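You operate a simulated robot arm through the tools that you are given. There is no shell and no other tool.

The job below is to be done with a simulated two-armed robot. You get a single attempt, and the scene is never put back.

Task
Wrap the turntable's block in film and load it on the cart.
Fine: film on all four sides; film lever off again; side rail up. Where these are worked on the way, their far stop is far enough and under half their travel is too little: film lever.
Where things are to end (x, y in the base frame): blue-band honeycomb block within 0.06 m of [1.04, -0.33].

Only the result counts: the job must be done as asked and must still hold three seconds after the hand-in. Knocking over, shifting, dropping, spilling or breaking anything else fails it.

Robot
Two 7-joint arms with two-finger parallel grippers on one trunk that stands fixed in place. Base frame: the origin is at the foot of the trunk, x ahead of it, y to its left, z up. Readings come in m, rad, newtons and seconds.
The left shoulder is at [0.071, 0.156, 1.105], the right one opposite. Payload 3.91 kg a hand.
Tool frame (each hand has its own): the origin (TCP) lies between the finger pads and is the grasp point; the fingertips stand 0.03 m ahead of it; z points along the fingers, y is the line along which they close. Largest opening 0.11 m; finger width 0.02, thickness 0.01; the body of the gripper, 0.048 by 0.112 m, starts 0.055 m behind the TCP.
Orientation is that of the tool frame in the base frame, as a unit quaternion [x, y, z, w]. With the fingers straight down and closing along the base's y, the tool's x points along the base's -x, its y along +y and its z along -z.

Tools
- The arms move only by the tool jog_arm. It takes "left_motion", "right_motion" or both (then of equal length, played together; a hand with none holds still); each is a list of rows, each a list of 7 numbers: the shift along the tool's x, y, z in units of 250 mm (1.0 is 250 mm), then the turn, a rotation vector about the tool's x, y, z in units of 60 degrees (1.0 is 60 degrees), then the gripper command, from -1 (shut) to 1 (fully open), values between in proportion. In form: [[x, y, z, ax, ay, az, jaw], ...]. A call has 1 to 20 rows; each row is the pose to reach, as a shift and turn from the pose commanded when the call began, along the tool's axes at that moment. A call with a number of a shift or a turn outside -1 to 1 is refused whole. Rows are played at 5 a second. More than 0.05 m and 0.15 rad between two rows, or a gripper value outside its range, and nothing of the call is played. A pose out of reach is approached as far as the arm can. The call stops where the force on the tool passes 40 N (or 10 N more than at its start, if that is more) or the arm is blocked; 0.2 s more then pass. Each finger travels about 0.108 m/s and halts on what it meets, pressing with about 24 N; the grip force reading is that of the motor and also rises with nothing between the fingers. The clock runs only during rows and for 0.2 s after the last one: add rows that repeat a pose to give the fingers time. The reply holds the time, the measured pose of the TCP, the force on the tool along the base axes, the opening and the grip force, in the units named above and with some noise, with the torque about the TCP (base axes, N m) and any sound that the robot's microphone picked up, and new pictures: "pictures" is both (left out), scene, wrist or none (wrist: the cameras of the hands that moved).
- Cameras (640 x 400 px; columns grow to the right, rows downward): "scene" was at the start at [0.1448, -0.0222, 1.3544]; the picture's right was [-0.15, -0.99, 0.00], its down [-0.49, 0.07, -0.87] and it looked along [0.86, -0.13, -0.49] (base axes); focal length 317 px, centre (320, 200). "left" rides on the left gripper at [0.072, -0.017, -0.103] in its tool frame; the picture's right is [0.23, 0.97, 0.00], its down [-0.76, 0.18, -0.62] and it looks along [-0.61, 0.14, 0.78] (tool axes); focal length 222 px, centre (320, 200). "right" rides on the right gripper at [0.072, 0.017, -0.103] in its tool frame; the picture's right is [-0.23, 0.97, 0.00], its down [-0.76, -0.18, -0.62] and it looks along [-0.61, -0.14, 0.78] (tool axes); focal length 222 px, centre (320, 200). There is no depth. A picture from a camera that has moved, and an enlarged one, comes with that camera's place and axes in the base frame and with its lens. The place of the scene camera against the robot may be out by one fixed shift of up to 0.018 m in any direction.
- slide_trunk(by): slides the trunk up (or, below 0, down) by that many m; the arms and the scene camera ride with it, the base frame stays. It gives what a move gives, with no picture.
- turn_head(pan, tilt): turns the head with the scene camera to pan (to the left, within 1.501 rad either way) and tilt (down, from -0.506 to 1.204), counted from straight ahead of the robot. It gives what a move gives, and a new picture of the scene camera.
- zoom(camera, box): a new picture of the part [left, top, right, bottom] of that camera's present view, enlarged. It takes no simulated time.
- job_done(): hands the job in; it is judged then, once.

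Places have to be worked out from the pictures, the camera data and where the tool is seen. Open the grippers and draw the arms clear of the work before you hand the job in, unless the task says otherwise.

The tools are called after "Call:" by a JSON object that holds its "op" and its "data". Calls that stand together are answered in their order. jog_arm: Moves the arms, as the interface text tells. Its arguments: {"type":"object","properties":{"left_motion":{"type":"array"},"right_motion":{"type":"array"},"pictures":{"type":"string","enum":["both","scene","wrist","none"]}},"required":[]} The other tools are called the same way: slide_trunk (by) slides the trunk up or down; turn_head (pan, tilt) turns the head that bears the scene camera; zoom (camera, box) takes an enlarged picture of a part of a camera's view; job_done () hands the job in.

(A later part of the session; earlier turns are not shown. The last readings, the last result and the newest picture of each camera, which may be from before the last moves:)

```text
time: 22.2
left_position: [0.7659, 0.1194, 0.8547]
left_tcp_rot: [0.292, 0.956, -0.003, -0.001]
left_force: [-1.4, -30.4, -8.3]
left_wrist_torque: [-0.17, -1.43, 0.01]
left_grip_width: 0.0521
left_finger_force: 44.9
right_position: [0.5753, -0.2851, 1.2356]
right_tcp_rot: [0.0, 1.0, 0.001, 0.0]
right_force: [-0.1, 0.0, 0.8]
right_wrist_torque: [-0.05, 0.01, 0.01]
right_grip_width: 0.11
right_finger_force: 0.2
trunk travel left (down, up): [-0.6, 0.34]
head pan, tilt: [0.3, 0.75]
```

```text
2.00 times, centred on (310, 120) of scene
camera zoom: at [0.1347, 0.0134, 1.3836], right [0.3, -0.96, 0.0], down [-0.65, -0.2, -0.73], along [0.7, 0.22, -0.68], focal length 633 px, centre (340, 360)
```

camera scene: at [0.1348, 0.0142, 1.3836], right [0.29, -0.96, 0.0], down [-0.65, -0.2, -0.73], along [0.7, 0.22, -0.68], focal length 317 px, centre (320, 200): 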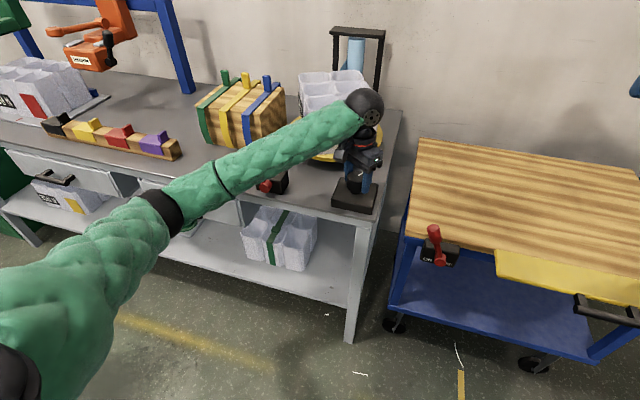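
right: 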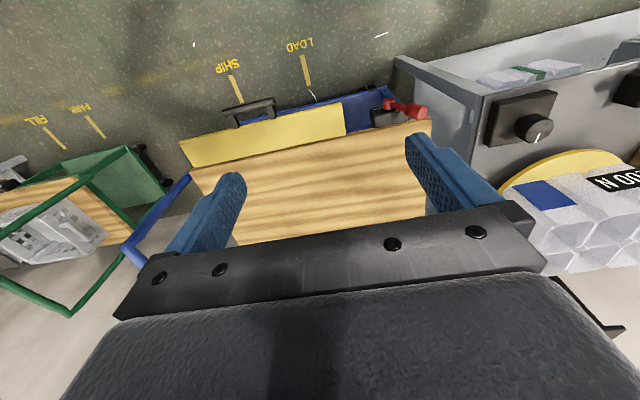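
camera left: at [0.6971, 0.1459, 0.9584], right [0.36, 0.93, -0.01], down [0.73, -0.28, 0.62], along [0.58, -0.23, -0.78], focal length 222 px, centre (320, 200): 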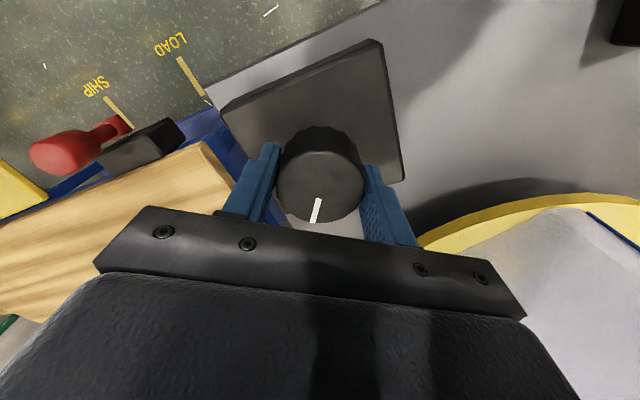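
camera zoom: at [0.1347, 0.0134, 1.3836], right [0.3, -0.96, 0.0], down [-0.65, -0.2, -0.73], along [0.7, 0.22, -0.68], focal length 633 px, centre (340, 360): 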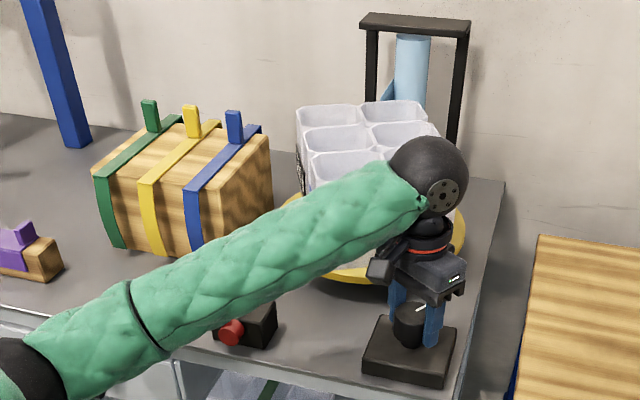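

It only follows the knob (roughly 2.5–3× gearing). I'll keep turning the same way in steps, easing a small lateral misalignment.

Call:
{"op": "jog_arm", "data": {"left_motion": [[-0.006, -0.008, 0, 0, 0, 0.08, -1], [-0.006, -0.008, 0, 0, 0, 0.18, -1], [-0.006, -0.008, 0, 0, 0, 0.3, -1], [-0.006, -0.008, 0, 0, 0, 0.42, -1], [-0.006, -0.008, 0, 0, 0, 0.54, -1], [-0.006, -0.008, 0, 0, 0, 0.66, -1], [-0.006, -0.008, 0, 0, 0, 0.78, -1], [-0.006, -0.008, 0, 0, 0, 0.78, -1]], "pictures": "both"}}

Call:
{"op": "zoom", "data": {"camera": "scene", "box": [200, 20, 420, 220]}}

```text
time: 24.0
left_position: [0.765, 0.1187, 0.8544]
left_tcp_rot: [0.648, 0.762, -0.003, 0.001]
left_force: [-19.1, -14.0, -17.6]
left_wrist_torque: [0.66, -0.99, 0.0]
left_grip_width: 0.0519
left_finger_force: 44.7
right_position: [0.575, -0.284, 1.2347]
right_tcp_rot: [-0.001, 1.0, 0.001, 0.0]
right_force: [-0.8, 1.2, 0.1]
right_wrist_torque: [-0.01, -0.01, -0.03]
right_grip_width: 0.11
right_finger_force: 0.0
trunk travel left (down, up): [-0.6, 0.34]
head pan, tilt: [0.3, 0.75]
camera scene: at [0.134, 0.0148, 1.3835], right [0.3, -0.96, 0.0], down [-0.65, -0.2, -0.73], along [0.7, 0.22, -0.68], focal length 317 px, centre (320, 200)
camera left: at [0.7372, 0.1882, 0.9583], right [0.93, 0.38, 0.0], down [0.3, -0.72, 0.63], along [0.23, -0.58, -0.78], focal length 222 px, centre (320, 200)
```

scene: 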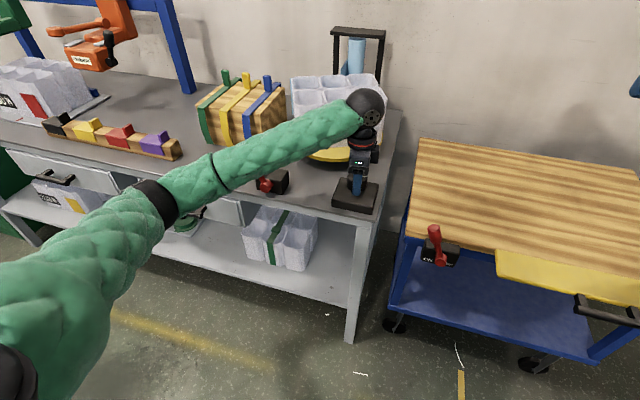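
left: 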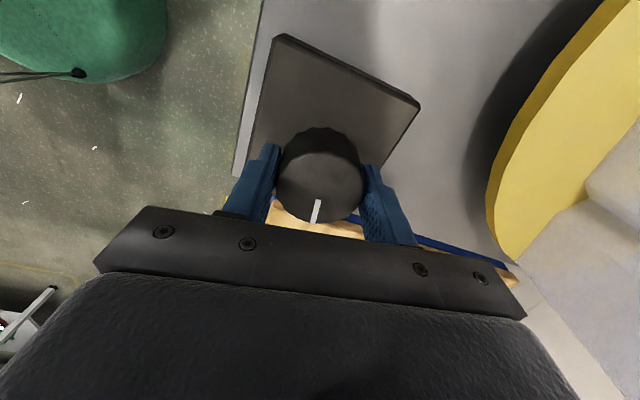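

```text
2.00 times, centred on (310, 120) of scene
camera zoom: at [0.134, 0.0148, 1.3835], right [0.3, -0.96, 0.0], down [-0.65, -0.2, -0.73], along [0.7, 0.22, -0.68], focal length 633 px, centre (340, 360)
```

zoom: 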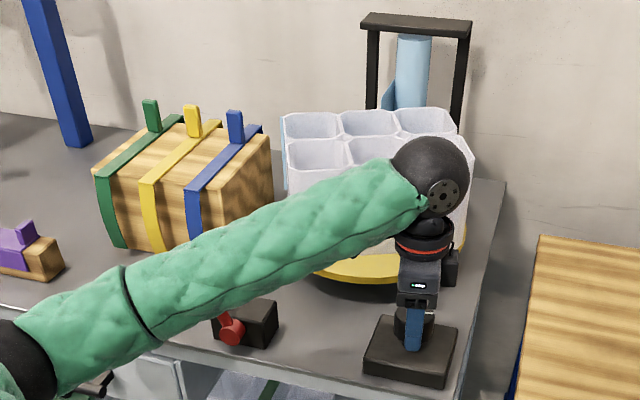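

Knob has turned ≈81° and the turntable about 180°+. I'll continue the turn, re-centring slightly to lower the side load.

Call:
{"op": "jog_arm", "data": {"left_motion": [[-0.003, -0.009, 0.004, 0, 0, 0.08, -1], [-0.003, -0.009, 0.004, 0, 0, 0.18, -1], [-0.003, -0.009, 0.004, 0, 0, 0.3, -1], [-0.003, -0.009, 0.004, 0, 0, 0.42, -1], [-0.003, -0.009, 0.004, 0, 0, 0.54, -1], [-0.003, -0.009, 0.004, 0, 0, 0.66, -1], [-0.003, -0.009, 0.004, 0, 0, 0.78, -1], [-0.003, -0.009, 0.004, 0, 0, 0.78, -1]], "pictures": "both"}}

Call:
{"op": "zoom", "data": {"camera": "scene", "box": [200, 20, 420, 220]}}

```text
time: 25.8
left_position: [0.7647, 0.1196, 0.855]
left_tcp_rot: [0.897, 0.441, -0.002, 0.002]
left_force: [8.7, 6.2, 17.5]
left_wrist_torque: [0.87, 0.26, -0.06]
left_grip_width: 0.0519
left_finger_force: 44.9
right_position: [0.5744, -0.2829, 1.2357]
right_tcp_rot: [0.0, 1.0, 0.0, -0.001]
right_force: [-0.3, -0.2, -0.2]
right_wrist_torque: [0.02, 0.0, 0.02]
right_grip_width: 0.1101
right_finger_force: 0.1
trunk travel left (down, up): [-0.6, 0.34]
head pan, tilt: [0.3, 0.75]
camera scene: at [0.1337, 0.016, 1.3838], right [0.3, -0.96, 0.0], down [-0.65, -0.2, -0.73], along [0.7, 0.22, -0.68], focal length 317 px, centre (320, 200)
camera left: at [0.7952, 0.187, 0.9581], right [0.91, -0.41, 0.0], down [-0.32, -0.71, 0.63], along [-0.26, -0.57, -0.78], focal length 222 px, centre (320, 200)
```

scene: 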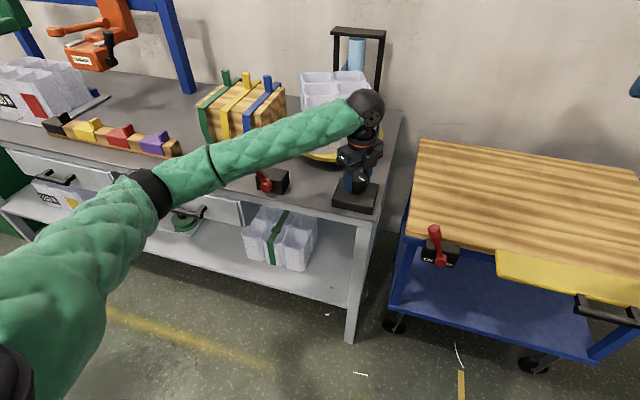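
left: 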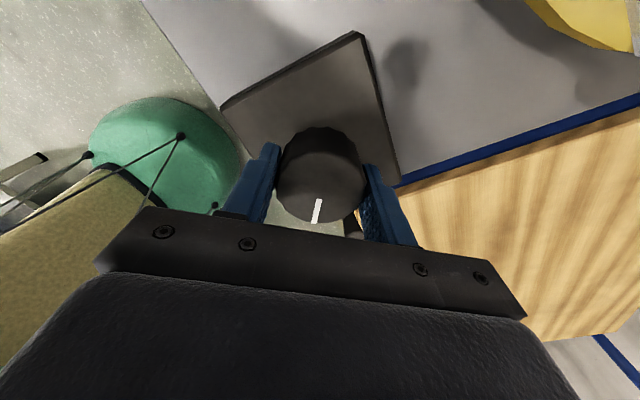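

```text
2.00 times, centred on (310, 120) of scene
camera zoom: at [0.1337, 0.016, 1.3838], right [0.3, -0.96, 0.0], down [-0.65, -0.2, -0.73], along [0.7, 0.22, -0.68], focal length 633 px, centre (340, 360)
```

zoom: 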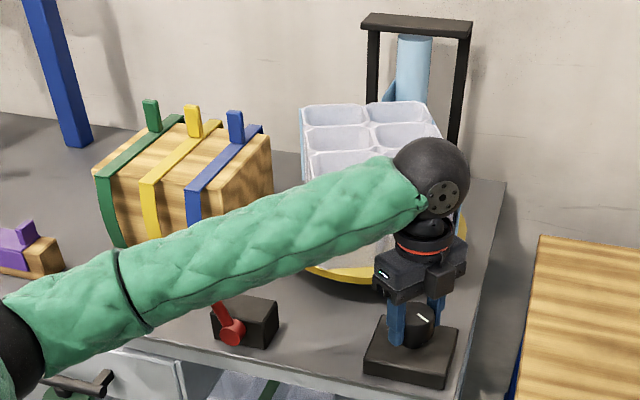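

Knob at ≈128°, turntable around 270°. I'll go on another ~40° in the same direction, then check the film.

Call:
{"op": "jog_arm", "data": {"left_motion": [[0, 0, 0, 0, 0, 0.1, -1], [0, 0, 0, 0, 0, 0.22, -1], [0, 0, 0, 0, 0, 0.34, -1], [0, 0, 0, 0, 0, 0.46, -1], [0, 0, 0, 0, 0, 0.58, -1], [0, 0, 0, 0, 0, 0.68, -1], [0, 0, 0, 0, 0, 0.68, -1]], "pictures": "both"}}

Call:
{"op": "zoom", "data": {"camera": "scene", "box": [200, 20, 420, 220]}}

```text
time: 27.4
left_position: [0.7625, 0.1205, 0.8545]
left_tcp_rot: [0.995, 0.101, -0.001, 0.003]
left_force: [-7.6, 12.4, 8.9]
left_wrist_torque: [1.35, 0.56, -0.01]
left_grip_width: 0.0515
left_finger_force: 44.9
right_position: [0.574, -0.2811, 1.2376]
right_tcp_rot: [0.0, 1.0, 0.0, 0.0]
right_force: [0.0, 0.1, -0.6]
right_wrist_torque: [-0.01, 0.03, 0.0]
right_grip_width: 0.1099
right_finger_force: 0.1
trunk travel left (down, up): [-0.6, 0.34]
head pan, tilt: [0.3, 0.75]
camera scene: at [0.133, 0.0165, 1.3837], right [0.3, -0.96, 0.0], down [-0.65, -0.2, -0.73], along [0.7, 0.22, -0.68], focal length 317 px, centre (320, 200)
camera left: at [0.8308, 0.1508, 0.9571], right [0.42, -0.91, 0.0], down [-0.71, -0.32, 0.63], along [-0.57, -0.27, -0.78], focal length 222 px, centre (320, 200)
```

scene: 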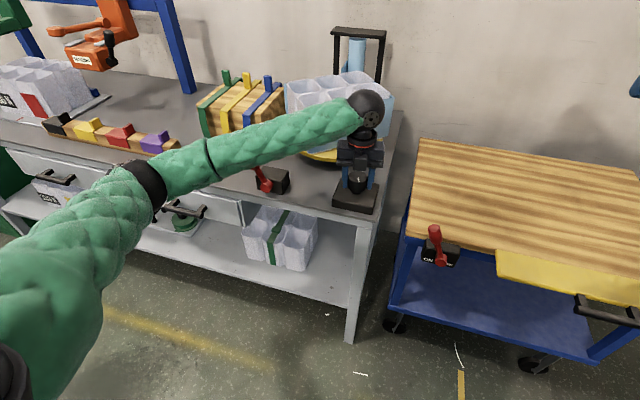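
left: 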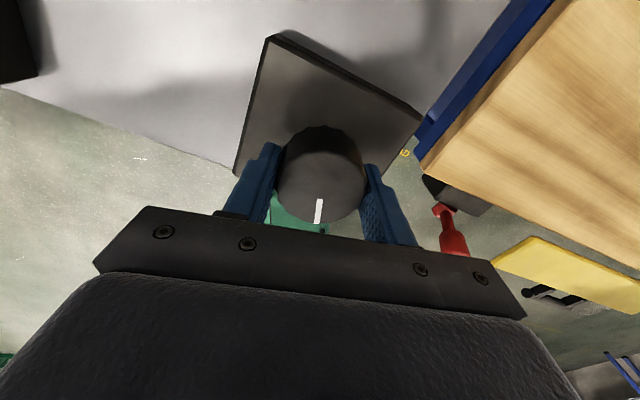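

```text
2.00 times, centred on (310, 120) of scene
camera zoom: at [0.133, 0.0165, 1.3837], right [0.3, -0.96, 0.0], down [-0.65, -0.2, -0.73], along [0.7, 0.22, -0.68], focal length 633 px, centre (340, 360)
```

zoom: 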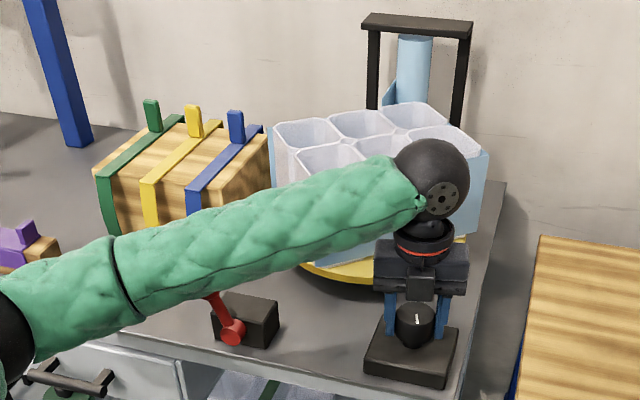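

The ratio is 2:1 (knob ≈168°, turntable ≈337°), and film shows on the sides. I'll release, wind the wrist back about 118°, and regrip for more turn to be sure of all four sides.

Call:
{"op": "jog_arm", "data": {"left_motion": [[0, 0, 0, 0, 0, 0, 0], [0, 0, 0, 0, 0, 0, 1], [0, 0, -0.08, 0, 0, 0, 1], [0, 0, -0.12, 0, 0, -0.12, 1], [0, 0, -0.12, 0, 0, -0.26, 1], [0, 0, -0.12, 0, 0, -0.4, 1], [0, 0, -0.12, 0, 0, -0.54, 1], [0, 0, -0.12, 0, 0, -0.68, 1], [0, 0, -0.12, 0, 0, -0.82, 1], [0, 0, -0.12, 0, 0, -0.96, 1]], "pictures": "none"}}

Call:
{"op": "jog_arm", "data": {"left_motion": [[0, 0, 0, 0, 0, -0.14, 1], [0, 0, 0, 0, 0, -0.28, 1], [0, 0, 0, 0, 0, -0.42, 1], [0, 0, 0, 0, 0, -0.56, 1], [0, 0, 0, 0, 0, -0.7, 1], [0, 0, 0, 0, 0, -0.84, 1], [0, 0, 0, 0, 0, -0.98, 1], [0, 0, 0, 0, 0, -0.98, 1]], "pictures": "both"}}

Call:
{"op": "zoom", "data": {"camera": "scene", "box": [200, 20, 420, 220]}}

```text
time: 29.6
left_position: [0.7643, 0.1198, 0.8839]
left_tcp_rot: [0.822, 0.57, -0.002, 0.003]
left_force: [0.1, 0.1, -0.8]
left_wrist_torque: [0.01, 0.01, -0.04]
left_grip_width: 0.1098
left_finger_force: 0.1
right_position: [0.5745, -0.2835, 1.237]
right_tcp_rot: [0.0, 1.0, 0.0, 0.0]
right_force: [-0.2, 0.5, -0.6]
right_wrist_torque: [0.01, -0.01, -0.02]
right_grip_width: 0.1099
right_finger_force: 0.0
trunk travel left (down, up): [-0.6, 0.34]
head pan, tilt: [0.3, 0.75]
```

```text
time: 31.4
left_position: [0.7639, 0.118, 0.8833]
left_tcp_rot: [0.438, 0.899, -0.003, 0.0]
left_force: [-0.6, -0.6, -0.1]
left_wrist_torque: [-0.01, -0.03, -0.01]
left_grip_width: 0.11
left_finger_force: 0.1
right_position: [0.5752, -0.283, 1.2355]
right_tcp_rot: [0.0, 1.0, 0.0, -0.001]
right_force: [-0.7, 1.1, 0.0]
right_wrist_torque: [0.03, -0.01, 0.01]
right_grip_width: 0.1098
right_finger_force: 0.0
trunk travel left (down, up): [-0.6, 0.34]
head pan, tilt: [0.3, 0.75]
camera scene: at [0.1343, 0.0158, 1.3836], right [0.3, -0.96, 0.0], down [-0.65, -0.2, -0.73], along [0.7, 0.22, -0.68], focal length 317 px, centre (320, 200)
camera left: at [0.7061, 0.1652, 0.9864], right [0.63, 0.78, -0.01], down [0.61, -0.49, 0.63], along [0.48, -0.39, -0.78], focal length 222 px, centre (320, 200)
```

scene: 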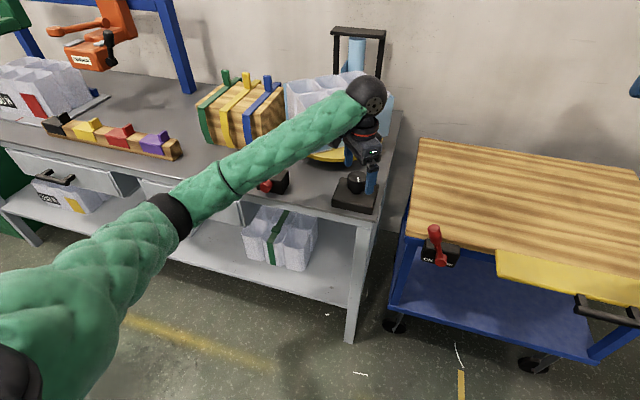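
left: 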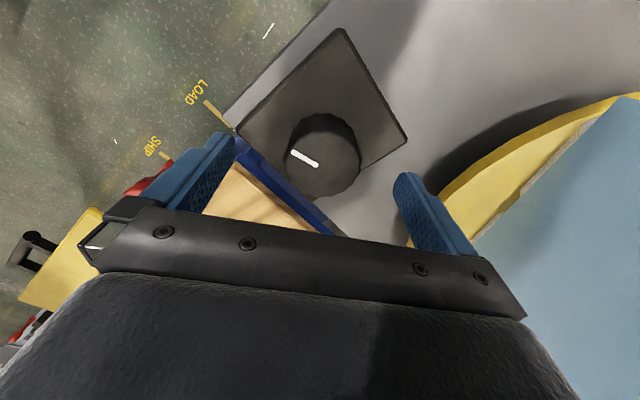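

```text
2.00 times, centred on (310, 120) of scene
camera zoom: at [0.1343, 0.0158, 1.3836], right [0.3, -0.96, 0.0], down [-0.65, -0.2, -0.73], along [0.7, 0.22, -0.68], focal length 633 px, centre (340, 360)
```

zoom: 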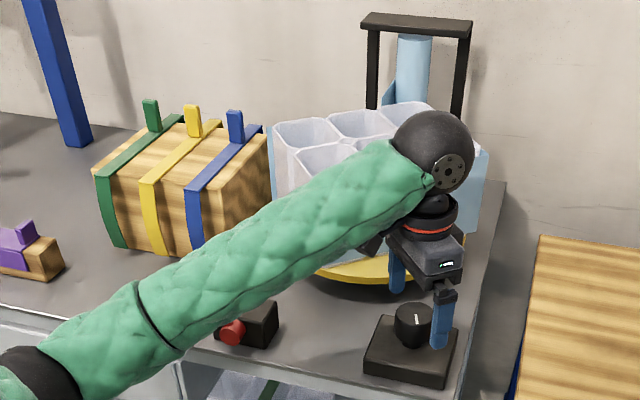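

Knob is still centred below the hand. I'll lower, regrip and turn about 52° more, taking the turntable to ≈440°.

Call:
{"op": "jog_arm", "data": {"left_motion": [[0, 0, 0.06, 0, 0, 0, 1], [0, 0, 0.114, 0, 0, 0, 1], [0, 0, 0.114, 0, 0, 0, 0], [0, 0, 0.114, 0, 0, 0, -1], [0, 0, 0.114, 0, 0, 0, -1], [0, 0, 0.114, 0, 0, 0, -1], [0, 0, 0.114, 0, 0, 0.08, -1], [0, 0, 0.114, 0, 0, 0.18, -1], [0, 0, 0.114, 0, 0, 0.3, -1], [0, 0, 0.114, 0, 0, 0.42, -1], [0, 0, 0.114, 0, 0, 0.54, -1], [0, 0, 0.114, 0, 0, 0.66, -1], [0, 0, 0.114, 0, 0, 0.78, -1], [0, 0, 0.114, 0, 0, 0.86, -1], [0, 0, 0.114, 0, 0, 0.86, -1]], "pictures": "both"}}

Call:
{"op": "zoom", "data": {"camera": "scene", "box": [200, 20, 420, 220]}}

```text
time: 34.6
left_position: [0.7648, 0.1183, 0.8533]
left_tcp_rot: [0.786, 0.618, -0.004, 0.001]
left_force: [-7.2, 4.0, -13.5]
left_wrist_torque: [-0.53, -0.15, -0.04]
left_grip_width: 0.0509
left_finger_force: 44.8
right_position: [0.5755, -0.2828, 1.2362]
right_tcp_rot: [0.0, 1.0, 0.0, -0.001]
right_force: [-0.1, -0.2, -0.6]
right_wrist_torque: [0.02, 0.01, 0.0]
right_grip_width: 0.1102
right_finger_force: 0.0
trunk travel left (down, up): [-0.6, 0.34]
head pan, tilt: [0.3, 0.75]
camera scene: at [0.1347, 0.0162, 1.3834], right [0.3, -0.96, 0.0], down [-0.65, -0.2, -0.73], along [0.7, 0.22, -0.68], focal length 317 px, centre (320, 200)
camera left: at [0.7658, 0.1929, 0.9564], right [1.0, -0.01, 0.0], down [0.0, -0.78, 0.63], along [-0.01, -0.63, -0.78], focal length 222 px, centre (320, 200)
```

scene: 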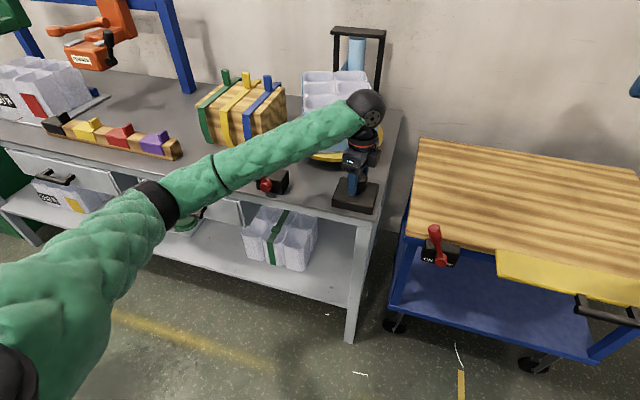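
left: 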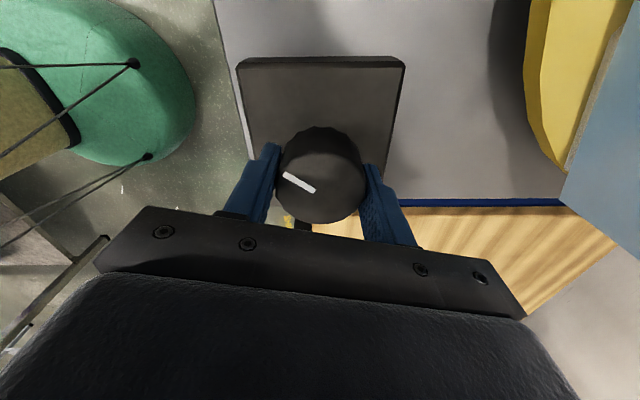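

```text
2.00 times, centred on (310, 120) of scene
camera zoom: at [0.1347, 0.0162, 1.3834], right [0.3, -0.96, 0.0], down [-0.65, -0.2, -0.73], along [0.7, 0.22, -0.68], focal length 633 px, centre (340, 360)
```

zoom: 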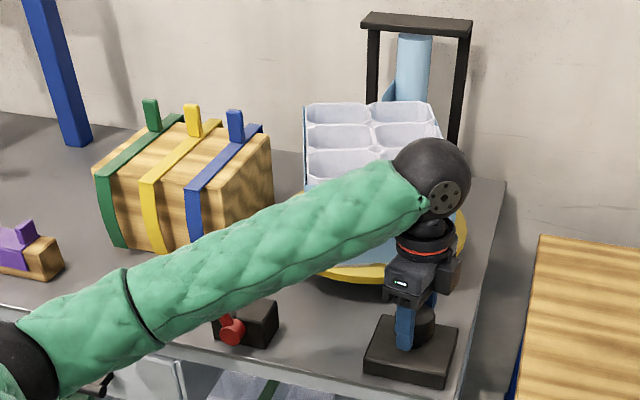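

Turntable now ≈440°, film visible on the faces I can see. I'll release, rise, and unwind the wrist so I can inspect the wrapped block.

Call:
{"op": "jog_arm", "data": {"left_motion": [[0, 0, 0, 0, 0, 0, 0], [0, 0, 0, 0, 0, 0, 1], [0, 0, -0.12, 0, 0, 0, 1], [0, 0, -0.26, 0, 0, -0.1, 1], [0, 0, -0.4, 0, 0, -0.24, 1], [0, 0, -0.5, 0, 0, -0.38, 1], [0, 0, -0.5, 0, 0, -0.52, 1], [0, 0, -0.5, 0, 0, -0.66, 1], [0, 0, -0.5, 0, 0, -0.8, 1], [0, 0, -0.5, 0, 0, -0.94, 1]], "pictures": "none"}}

Call:
{"op": "jog_arm", "data": {"left_motion": [[0, 0, 0, 0, 0, -0.14, 1], [0, 0, 0, 0, 0, -0.28, 1], [0, 0, 0, 0, 0, -0.42, 1], [0, 0, 0, 0, 0, -0.56, 1], [0, 0, 0, 0, 0, -0.7, 1], [0, 0, 0, 0, 0, -0.79, 1], [0, 0, 0, 0, 0, -0.79, 1]], "pictures": "both"}}

```text
time: 36.8
left_position: [0.7648, 0.1192, 0.9809]
left_tcp_rot: [0.399, 0.917, -0.003, 0.001]
left_force: [-0.5, 0.2, -0.2]
left_wrist_torque: [-0.01, 0.03, -0.02]
left_grip_width: 0.1101
left_finger_force: 0.0
right_position: [0.5746, -0.2824, 1.236]
right_tcp_rot: [0.0, 1.0, 0.001, -0.001]
right_force: [-0.6, 0.5, 0.5]
right_wrist_torque: [0.03, -0.02, 0.0]
right_grip_width: 0.1098
right_finger_force: 0.1
trunk travel left (down, up): [-0.6, 0.34]
head pan, tilt: [0.3, 0.75]
```

```text
time: 38.4
left_position: [0.7638, 0.1203, 0.9792]
left_tcp_rot: [-0.002, 1.0, -0.004, -0.001]
left_force: [0.4, 0.3, 0.4]
left_wrist_torque: [0.01, -0.01, -0.01]
left_grip_width: 0.11
left_finger_force: 0.1
right_position: [0.5747, -0.2822, 1.2371]
right_tcp_rot: [-0.001, 1.0, 0.0, 0.0]
right_force: [-0.6, -0.3, 0.2]
right_wrist_torque: [0.0, -0.03, 0.01]
right_grip_width: 0.1098
right_finger_force: 0.2
trunk travel left (down, up): [-0.6, 0.34]
head pan, tilt: [0.3, 0.75]
camera scene: at [0.1344, 0.0158, 1.3836], right [0.3, -0.96, 0.0], down [-0.65, -0.2, -0.73], along [0.7, 0.22, -0.68], focal length 317 px, centre (320, 200)
camera left: at [0.6919, 0.1021, 1.0834], right [-0.23, 0.97, -0.01], down [0.76, 0.19, 0.62], along [0.6, 0.14, -0.78], focal length 222 px, centre (320, 200)
```

scene: 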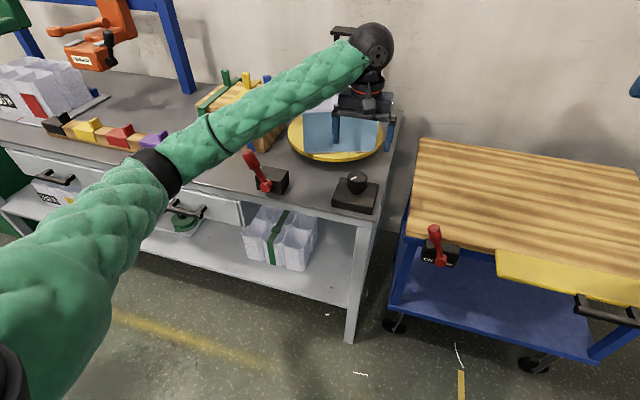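
left: 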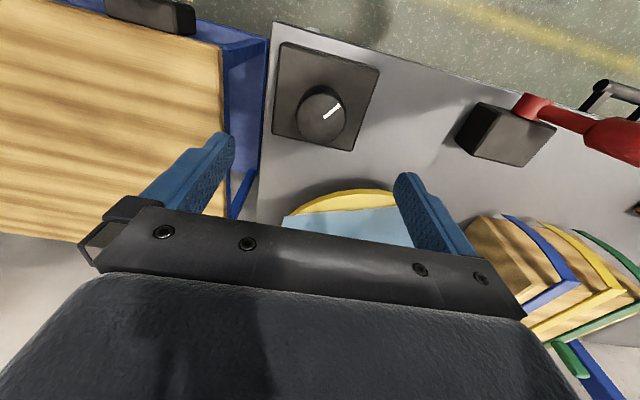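

Next I'll carry the left hand over to the +y side of the film lever (it needs two calls), leaving the block in clear view.

Call:
{"op": "jog_arm", "data": {"left_motion": [[0.04, 0.16, -0.05, 0, 0, 0, 1], [0.08, 0.34, -0.1, 0, 0, 0, 0], [0.12, 0.52, -0.1, 0, 0, 0, -1], [0.16, 0.7, -0.1, 0, 0, 0, -1], [0.2, 0.88, -0.1, 0, 0, 0, -1]], "pictures": "none"}}

Call:
{"op": "jog_arm", "data": {"left_motion": [[0.01, 0.18, 0, 0, 0, 0, -1], [0.03, 0.36, 0, 0, 0, 0, -1], [0.03, 0.5, 0, 0, 0, 0, -1], [0.03, 0.5, 0, 0, 0, 0, -1]], "pictures": "both"}}

Call:
{"op": "zoom", "data": {"camera": "scene", "box": [220, 20, 420, 220]}}

Call:
{"op": "zoom", "data": {"camera": "left", "box": [100, 60, 500, 260]}}

```text
time: 39.6
left_position: [0.7157, 0.3383, 1.0047]
left_tcp_rot: [-0.001, 1.0, -0.004, -0.001]
left_force: [-0.8, 0.7, 0.3]
left_wrist_torque: [-0.01, -0.05, 0.04]
left_grip_width: 0.0001
left_finger_force: 23.8
right_position: [0.5733, -0.2824, 1.2361]
right_tcp_rot: [-0.001, 1.0, -0.001, 0.0]
right_force: [0.4, -0.2, -0.6]
right_wrist_torque: [0.01, 0.0, 0.0]
right_grip_width: 0.11
right_finger_force: 0.0
trunk travel left (down, up): [-0.6, 0.34]
head pan, tilt: [0.3, 0.75]
```

```text
time: 40.6
left_position: [0.7082, 0.4642, 1.0021]
left_tcp_rot: [-0.003, 1.0, -0.003, -0.001]
left_force: [0.3, -0.2, 0.0]
left_wrist_torque: [-0.01, 0.0, 0.0]
left_grip_width: 0.0001
left_finger_force: 24.3
right_position: [0.5749, -0.2827, 1.2349]
right_tcp_rot: [-0.001, 1.0, 0.001, 0.0]
right_force: [0.0, 0.1, -1.2]
right_wrist_torque: [0.0, -0.01, 0.01]
right_grip_width: 0.11
right_finger_force: 0.0
trunk travel left (down, up): [-0.6, 0.34]
head pan, tilt: [0.3, 0.75]
camera scene: at [0.1343, 0.0157, 1.3837], right [0.3, -0.96, 0.0], down [-0.65, -0.2, -0.73], along [0.7, 0.22, -0.68], focal length 317 px, centre (320, 200)
camera left: at [0.6349, 0.4464, 1.1062], right [-0.23, 0.97, -0.01], down [0.76, 0.19, 0.62], along [0.6, 0.14, -0.78], focal length 222 px, centre (320, 200)
```

scene: 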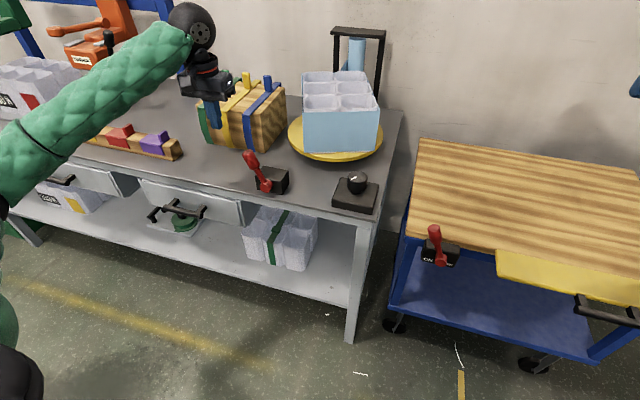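
left: 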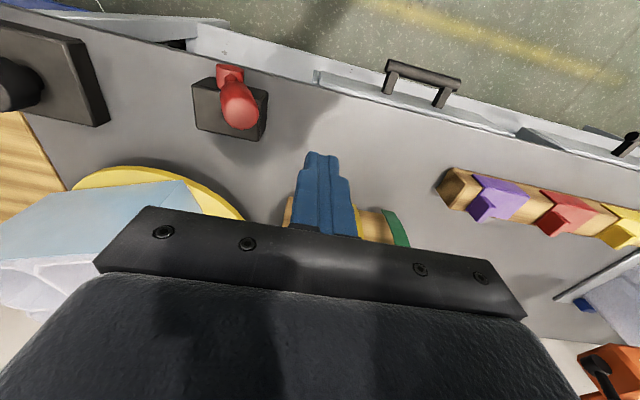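

```text
2.00 times, centred on (320, 120) of scene
camera zoom: at [0.1343, 0.0157, 1.3837], right [0.3, -0.96, 0.0], down [-0.65, -0.2, -0.73], along [0.7, 0.22, -0.68], focal length 633 px, centre (320, 360)
```

zoom: 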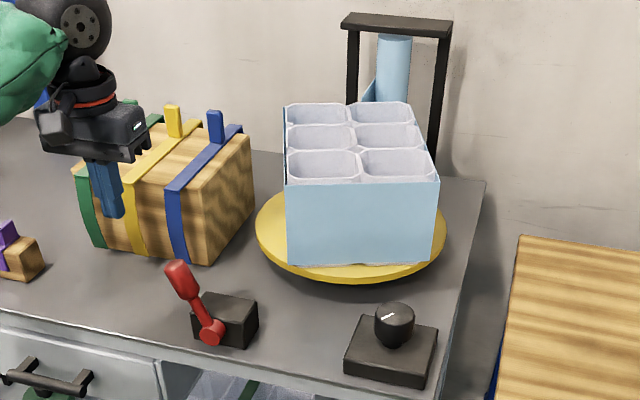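

```text
1.60 times, centred on (300, 160) of left
camera zoom: at [0.6349, 0.4464, 1.1062], right [-0.23, 0.97, -0.01], down [0.76, 0.19, 0.62], along [0.6, 0.14, -0.78], focal length 355 px, centre (352, 264)
```

zoom: 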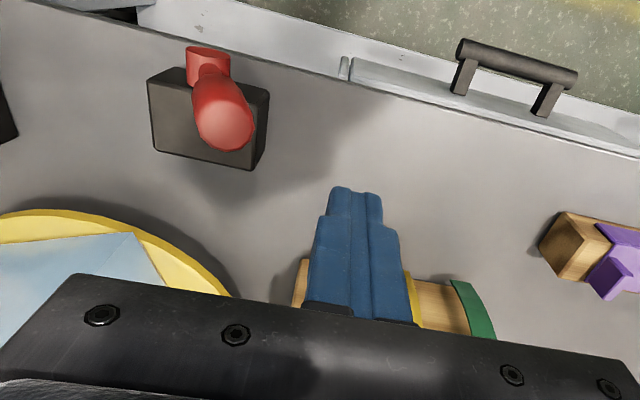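

Film covers the faces I can see; before switching the film off I'll check the −y side using the right wrist camera.

Call:
{"op": "zoom", "data": {"camera": "right", "box": [400, 60, 640, 300]}}

Call:
{"op": "turn_head", "data": {"pan": 0.1, "tilt": 0.6}}

```text
1.67 times, centred on (520, 180) of right
camera zoom: at [0.5006, -0.2651, 1.3403], right [0.23, 0.97, 0.0], down [0.76, -0.18, 0.62], along [0.61, -0.14, -0.78], focal length 370 px, centre (-13, 233)
```

zoom: 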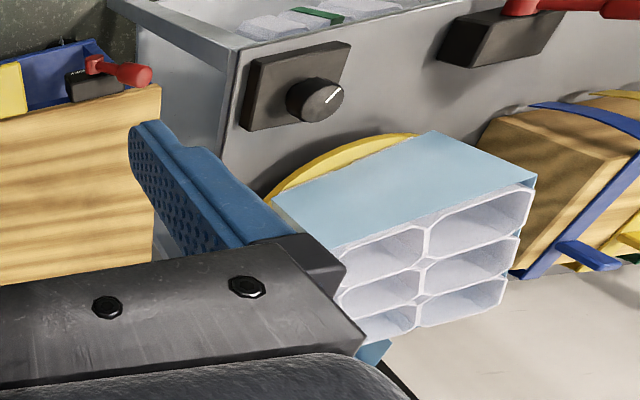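

```text
time: 41.3
left_position: [0.7063, 0.4637, 1.0034]
left_tcp_rot: [-0.003, 1.0, -0.004, -0.001]
left_force: [0.1, 0.3, -0.8]
left_wrist_torque: [-0.01, -0.01, 0.03]
left_grip_width: 0.0001
left_finger_force: 24.1
right_position: [0.5746, -0.2819, 1.2366]
right_tcp_rot: [0.0, 1.0, 0.0, 0.0]
right_force: [0.2, -0.1, -1.0]
right_wrist_torque: [0.0, 0.01, -0.03]
right_grip_width: 0.1099
right_finger_force: 0.1
trunk travel left (down, up): [-0.6, 0.34]
head pan, tilt: [0.099, 0.6]
camera scene: at [0.143, 0.0004, 1.3965], right [0.1, -0.99, 0.0], down [-0.56, -0.06, -0.82], along [0.82, 0.08, -0.57], focal length 317 px, centre (320, 200)
```

scene: 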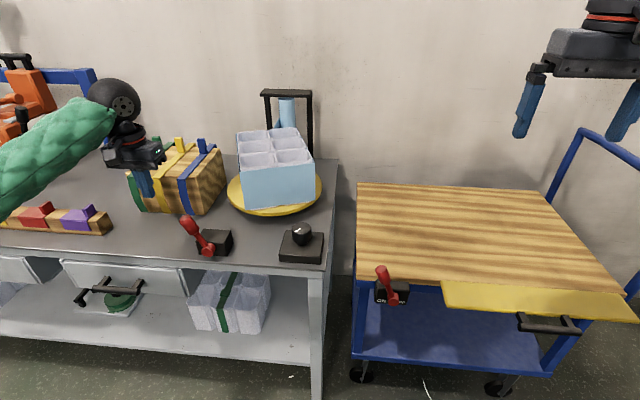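

I want to see the −y and rear faces before switching the film off, so I'll bring the right hand in high with a 58° yaw to look toward the block.

Call:
{"op": "jog_arm", "data": {"right_motion": [[-0.11, 0.12, 0.04, 0, 0, -0.12, 1], [-0.22, 0.24, 0.08, 0, 0, -0.24, 1], [-0.33, 0.36, 0.12, 0, 0, -0.36, 1], [-0.44, 0.48, 0.16, 0, 0, -0.48, 1], [-0.55, 0.6, 0.2, 0, 0, -0.6, 1], [-0.66, 0.72, 0.24, 0, 0, -0.72, 1], [-0.77, 0.84, 0.28, 0, 0, -0.84, 1], [-0.88, 0.96, 0.32, 0, 0, -0.96, 1], [-0.88, 0.96, 0.32, 0, 0, -0.96, 1]], "pictures": "both"}}

```text
time: 43.3
left_position: [0.7068, 0.4624, 1.0039]
left_tcp_rot: [-0.002, 1.0, -0.003, -0.001]
left_force: [-0.7, -0.4, 0.0]
left_wrist_torque: [0.02, -0.05, 0.01]
left_grip_width: 0.0
left_finger_force: 24.0
right_position: [0.7949, -0.0429, 1.1567]
right_tcp_rot: [-0.482, 0.876, 0.0, 0.0]
right_force: [0.2, -0.1, 1.1]
right_wrist_torque: [0.02, -0.03, -0.02]
right_grip_width: 0.1099
right_finger_force: 0.0
trunk travel left (down, up): [-0.6, 0.34]
head pan, tilt: [0.099, 0.6]
camera scene: at [0.1422, -0.0008, 1.3967], right [0.1, -1.0, 0.0], down [-0.56, -0.06, -0.83], along [0.82, 0.08, -0.56], focal length 317 px, centre (320, 200)
camera right: at [0.7405, -0.0942, 1.2612], right [-0.7, 0.71, 0.0], down [0.56, 0.55, 0.62], along [0.44, 0.44, -0.78], focal length 222 px, centre (320, 200)
```

scene: 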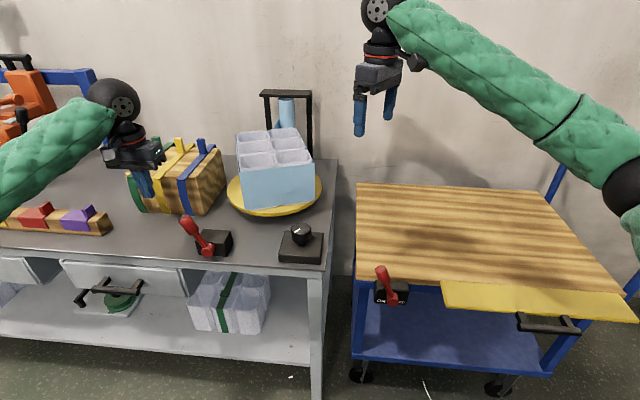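
right: 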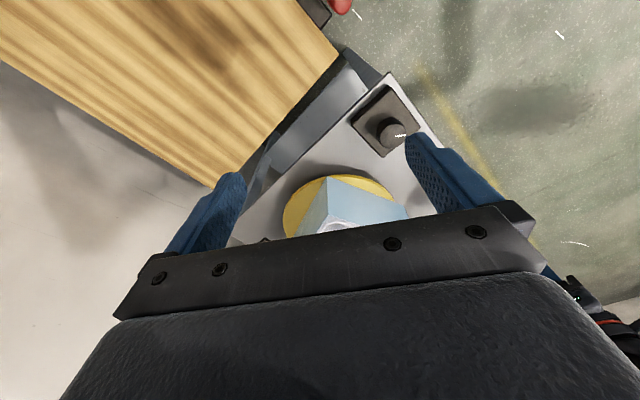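

The right wrist camera shows two faces; I'll zoom to confirm both are filmed.

Call:
{"op": "zoom", "data": {"camera": "right", "box": [240, 130, 460, 260]}}

Call:
{"op": "zoom", "data": {"camera": "scene", "box": [200, 70, 350, 230]}}

```text
2.91 times, centred on (350, 195) of right
camera zoom: at [0.7405, -0.0942, 1.2612], right [-0.7, 0.71, 0.0], down [0.56, 0.55, 0.62], along [0.44, 0.44, -0.78], focal length 646 px, centre (233, 214)
```

zoom: 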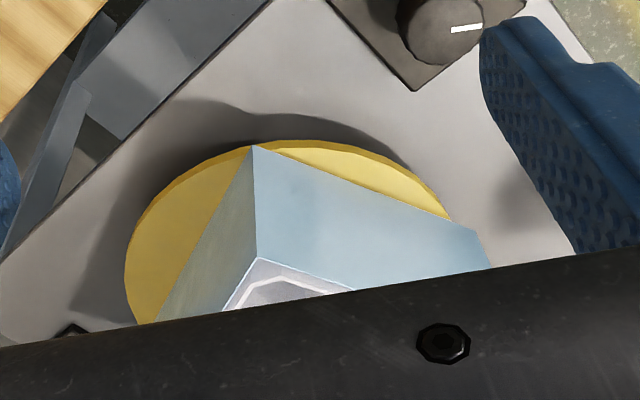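

```text
2.50 times, centred on (275, 150) of scene
camera zoom: at [0.1422, -0.0008, 1.3967], right [0.1, -1.0, 0.0], down [-0.56, -0.06, -0.83], along [0.82, 0.08, -0.56], focal length 792 px, centre (432, 325)
```

zoom: 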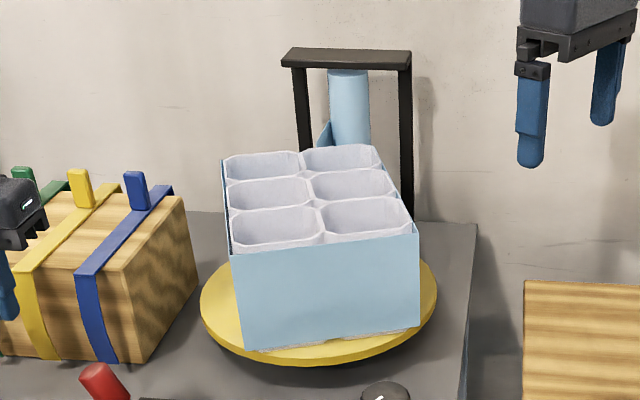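

Three faces are plainly filmed, and the fourth passed the roll too. Now I'll lower the left fingers on the +y side of the film lever and push it back to OFF.

Call:
{"op": "jog_arm", "data": {"left_motion": [[0, 0, 0.15, 0, 0, 0, -1], [0, 0, 0.3, 0, 0, 0, -1], [0, 0, 0.385, 0, 0, 0, -1], [0, -0.08, 0.385, 0, 0, 0, -1], [0, -0.16, 0.385, 0, 0, 0, -1], [0, -0.22, 0.385, 0, 0, 0, -1], [0, -0.28, 0.385, 0, 0, 0, -1], [0, -0.34, 0.385, 0, 0, 0, -1], [0, -0.4, 0.385, 0, 0, 0, -1], [0, -0.44, 0.385, 0, 0, 0, -1], [0, -0.48, 0.385, 0, 0, 0, -1], [0, -0.52, 0.385, 0, 0, 0, -1]], "pictures": "both"}}

Call:
{"op": "zoom", "data": {"camera": "scene", "box": [150, 70, 350, 270]}}

```text
time: 45.8
left_position: [0.7067, 0.3528, 0.9075]
left_tcp_rot: [-0.008, 1.0, 0.003, -0.003]
left_force: [-13.1, 37.6, -4.6]
left_wrist_torque: [1.1, 0.35, -0.03]
left_grip_width: 0.0002
left_finger_force: 23.9
right_position: [0.7952, -0.0417, 1.1564]
right_tcp_rot: [-0.482, 0.876, -0.001, -0.001]
right_force: [-0.1, -0.9, 0.0]
right_wrist_torque: [0.03, -0.01, 0.01]
right_grip_width: 0.11
right_finger_force: 0.1
trunk travel left (down, up): [-0.6, 0.34]
head pan, tilt: [0.099, 0.6]
stopped in row 12 (left hand): the force on the tool passed its limit at 47 N (the readings are from after the stop); the commanded pose is now the measured one
camera scene: at [0.1422, 0.0024, 1.3965], right [0.1, -0.99, 0.0], down [-0.56, -0.06, -0.83], along [0.82, 0.08, -0.56], focal length 317 px, centre (320, 200)
camera left: at [0.6343, 0.3335, 1.0109], right [-0.24, 0.97, 0.01], down [0.76, 0.19, 0.62], along [0.6, 0.15, -0.78], focal length 222 px, centre (320, 200)
```

scene: 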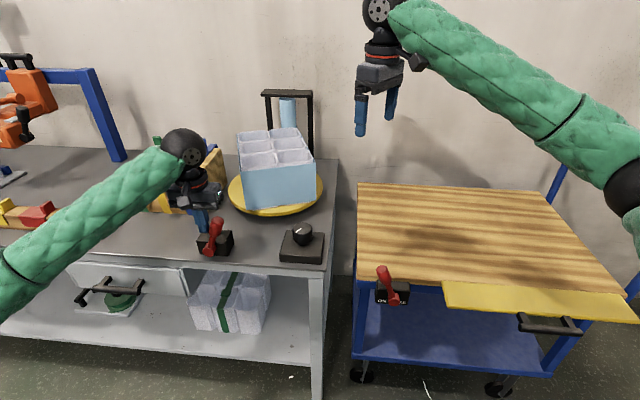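
left: 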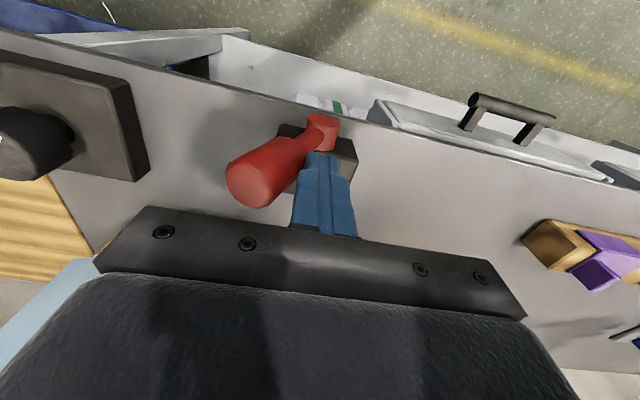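

```text
2.00 times, centred on (250, 170) of scene
camera zoom: at [0.1422, 0.0024, 1.3965], right [0.1, -0.99, 0.0], down [-0.56, -0.06, -0.83], along [0.82, 0.08, -0.56], focal length 633 px, centre (460, 260)
```

zoom: 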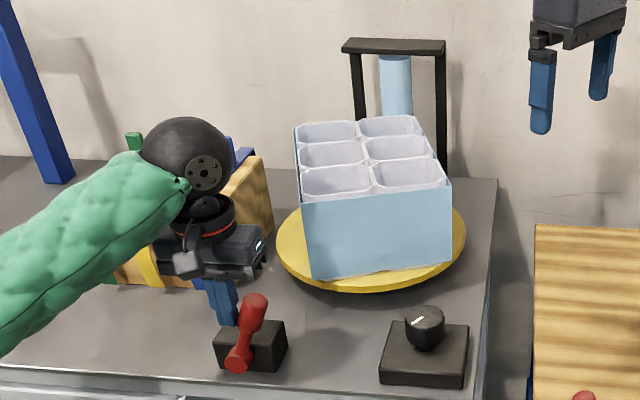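

The lever is back at its OFF stop and the film strand has been cut. From the corners I judge the block as 0.265×0.209 m, centre ≈(1.013,0.244), top z≈0.974, long axis at azimuth ≈18°. I'll retreat the left arm and square the right hand to that azimuth.

Call:
{"op": "jog_arm", "data": {"left_motion": [[0, 0.12, 0, 0, 0, 0, -1], [0, 0.16, -0.15, 0, 0, 0, -1], [0, 0.2, -0.32, 0, 0, 0, -1], [0.05, 0.22, -0.48, 0, 0, 0, -1], [0.2, 0.28, -0.6, 0, 0, 0, -1], [0.35, 0.34, -0.7, 0, 0, 0, -1], [0.5, 0.4, -0.76, 0, 0, 0, -1], [0.66, 0.44, -0.8, 0, 0, 0, -1], [0.8, 0.46, -0.8, 0, 0, 0, -1], [0.8, 0.46, -0.8, 0, 0, 0, -1]], "right_motion": [[0, 0, -0.05, 0, 0, 0, 1], [0, 0, -0.1, 0, 0, 0.1, 1], [0, 0, -0.16, 0, 0, 0.22, 1], [0, 0, -0.2, 0, 0, 0.34, 1], [0, 0, -0.2, 0, 0, 0.46, 1], [0, 0, -0.2, 0, 0, 0.58, 1], [0, 0, -0.2, 0, 0, 0.66, 1], [0, 0, -0.2, 0, 0, 0.66, 1], [0, 0, -0.2, 0, 0, 0.66, 1], [0, 0, -0.2, 0, 0, 0.66, 1]], "pictures": "both"}}

```text
refused: row 5 steps farther than a row can; nothing moved
```

A step was slightly too long; I'll resend with smaller steps.

Call:
{"op": "jog_arm", "data": {"left_motion": [[0, 0.12, 0, 0, 0, 0, -1], [0, 0.16, -0.15, 0, 0, 0, -1], [0, 0.2, -0.32, 0, 0, 0, -1], [0.05, 0.22, -0.48, 0, 0, 0, -1], [0.18, 0.26, -0.56, 0, 0, 0, -1], [0.32, 0.32, -0.64, 0, 0, 0, -1], [0.46, 0.38, -0.72, 0, 0, 0, -1], [0.6, 0.42, -0.8, 0, 0, 0, -1], [0.74, 0.46, -0.8, 0, 0, 0, -1], [0.8, 0.46, -0.8, 0, 0, 0, -1]], "right_motion": [[0, 0, -0.05, 0, 0, 0, 1], [0, 0, -0.1, 0, 0, 0.1, 1], [0, 0, -0.16, 0, 0, 0.22, 1], [0, 0, -0.2, 0, 0, 0.34, 1], [0, 0, -0.2, 0, 0, 0.46, 1], [0, 0, -0.2, 0, 0, 0.58, 1], [0, 0, -0.2, 0, 0, 0.66, 1], [0, 0, -0.2, 0, 0, 0.66, 1], [0, 0, -0.2, 0, 0, 0.66, 1], [0, 0, -0.2, 0, 0, 0.66, 1]], "pictures": "both"}}

```text
time: 48.0
left_position: [0.5058, 0.4626, 1.109]
left_tcp_rot: [-0.005, 1.0, 0.0, -0.001]
left_force: [0.0, -0.5, 0.6]
left_wrist_torque: [-0.01, -0.01, 0.05]
left_grip_width: 0.0001
left_finger_force: 24.3
right_position: [0.7954, -0.0444, 1.2058]
right_tcp_rot: [-0.157, 0.988, 0.0, 0.0]
right_force: [-0.3, 0.0, -0.1]
right_wrist_torque: [0.01, 0.0, 0.0]
right_grip_width: 0.1101
right_finger_force: 0.0
trunk travel left (down, up): [-0.6, 0.34]
head pan, tilt: [0.099, 0.6]
camera scene: at [0.1435, 0.0, 1.3964], right [0.1, -1.0, 0.0], down [-0.56, -0.06, -0.82], along [0.82, 0.08, -0.57], focal length 317 px, centre (320, 200)
camera right: at [0.7202, -0.0487, 1.3105], right [-0.08, 1.0, 0.0], down [0.78, 0.07, 0.62], along [0.62, 0.05, -0.78], focal length 222 px, centre (320, 200)
camera left: at [0.4354, 0.4449, 1.2129], right [-0.24, 0.97, 0.0], down [0.76, 0.19, 0.62], along [0.6, 0.15, -0.78], focal length 222 px, centre (320, 200)
```

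scene: 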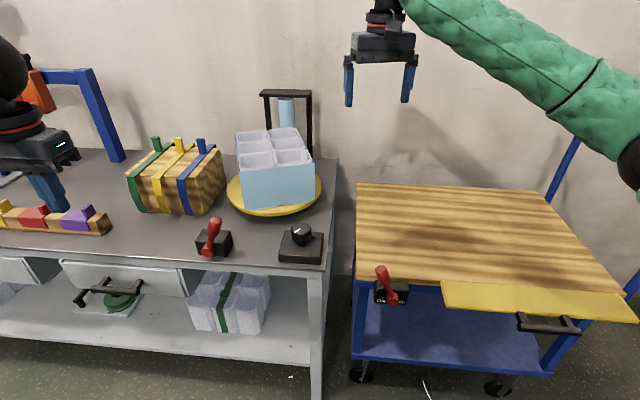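
right: 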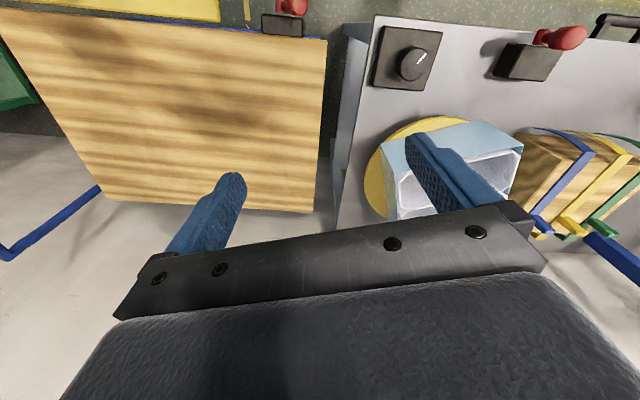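
left: 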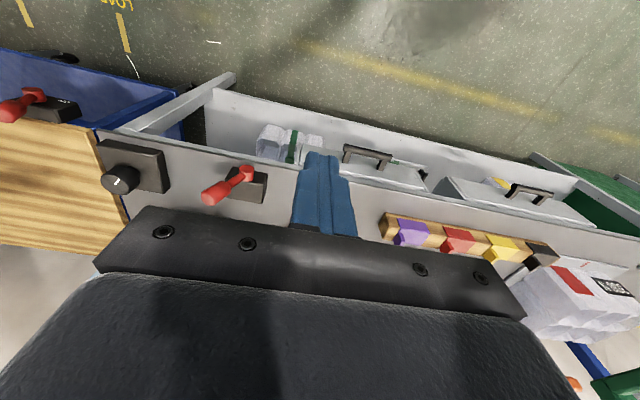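

The right hand is now at yaw ≈18°, aligned with the block's central wall. I'll tilt it forward 40° while moving toward the block, staying well above it, to test reach.

Call:
{"op": "jog_arm", "data": {"right_motion": [[-0.13, 0.09, 0.04, 0, -0.13, 0, 1], [-0.26, 0.18, 0.08, 0, -0.26, 0, 1], [-0.39, 0.27, 0.12, 0, -0.4, 0, 1], [-0.52, 0.36, 0.16, 0, -0.53, 0, 1], [-0.65, 0.46, 0.2, 0, -0.667, 0, 1], [-0.65, 0.46, 0.2, 0, -0.667, 0, 1]], "pictures": "both"}}

```text
time: 49.4
left_position: [0.506, 0.4642, 1.1098]
left_tcp_rot: [-0.005, 1.0, 0.0, -0.001]
left_force: [-0.6, 0.5, -0.5]
left_wrist_torque: [-0.03, -0.02, 0.01]
left_grip_width: 0.0001
left_finger_force: 23.8
right_position: [0.9134, 0.1143, 1.1541]
right_tcp_rot: [-0.147, 0.928, 0.053, 0.339]
right_force: [0.2, 0.3, -0.4]
right_wrist_torque: [0.0, -0.01, 0.02]
right_grip_width: 0.1097
right_finger_force: 0.1
trunk travel left (down, up): [-0.6, 0.34]
head pan, tilt: [0.099, 0.6]
camera scene: at [0.1426, -0.0004, 1.3966], right [0.1, -1.0, 0.0], down [-0.56, -0.06, -0.83], along [0.82, 0.08, -0.56], focal length 317 px, centre (320, 200)
camera right: at [0.7908, 0.0939, 1.1864], right [-0.14, 0.98, 0.15], down [0.23, -0.11, 0.97], along [0.96, 0.16, -0.21], focal length 222 px, centre (320, 200)
```

scene: 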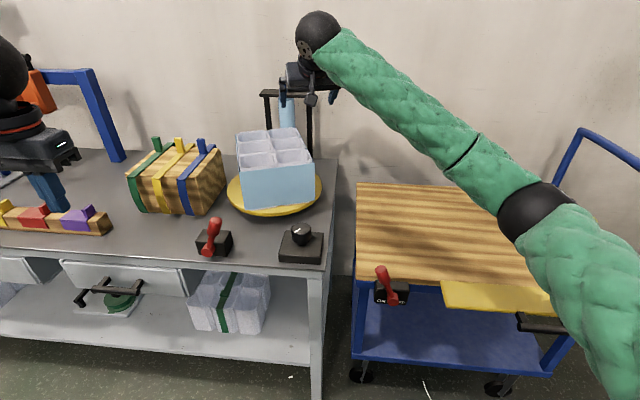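
right: 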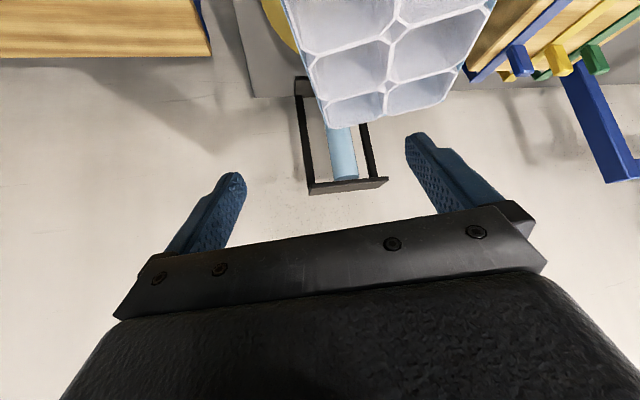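

Reach is fine so far. The right wrist camera gives a clear view of the cells; I'll zoom to locate the central wall.

Call:
{"op": "zoom", "data": {"camera": "right", "box": [270, 0, 510, 150]}}

Call:
{"op": "zoom", "data": {"camera": "scene", "box": [220, 60, 360, 220]}}

```text
2.67 times, centred on (390, 75) of right
camera zoom: at [0.7908, 0.0939, 1.1864], right [-0.14, 0.98, 0.15], down [0.23, -0.11, 0.97], along [0.96, 0.16, -0.21], focal length 592 px, centre (133, 533)
```

zoom: 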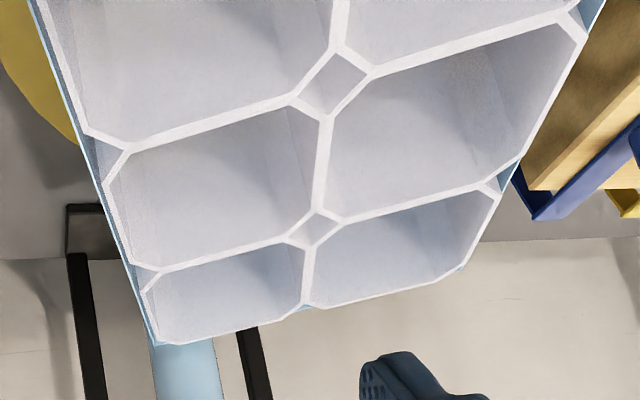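

```text
2.50 times, centred on (290, 140) of scene
camera zoom: at [0.1426, -0.0004, 1.3966], right [0.1, -1.0, 0.0], down [-0.56, -0.06, -0.83], along [0.82, 0.08, -0.56], focal length 792 px, centre (395, 350)
```

zoom: 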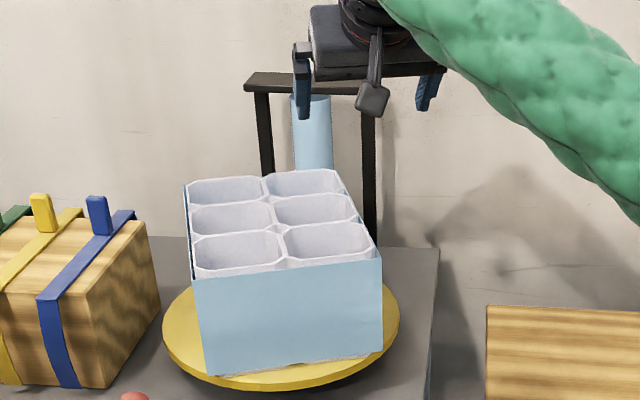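

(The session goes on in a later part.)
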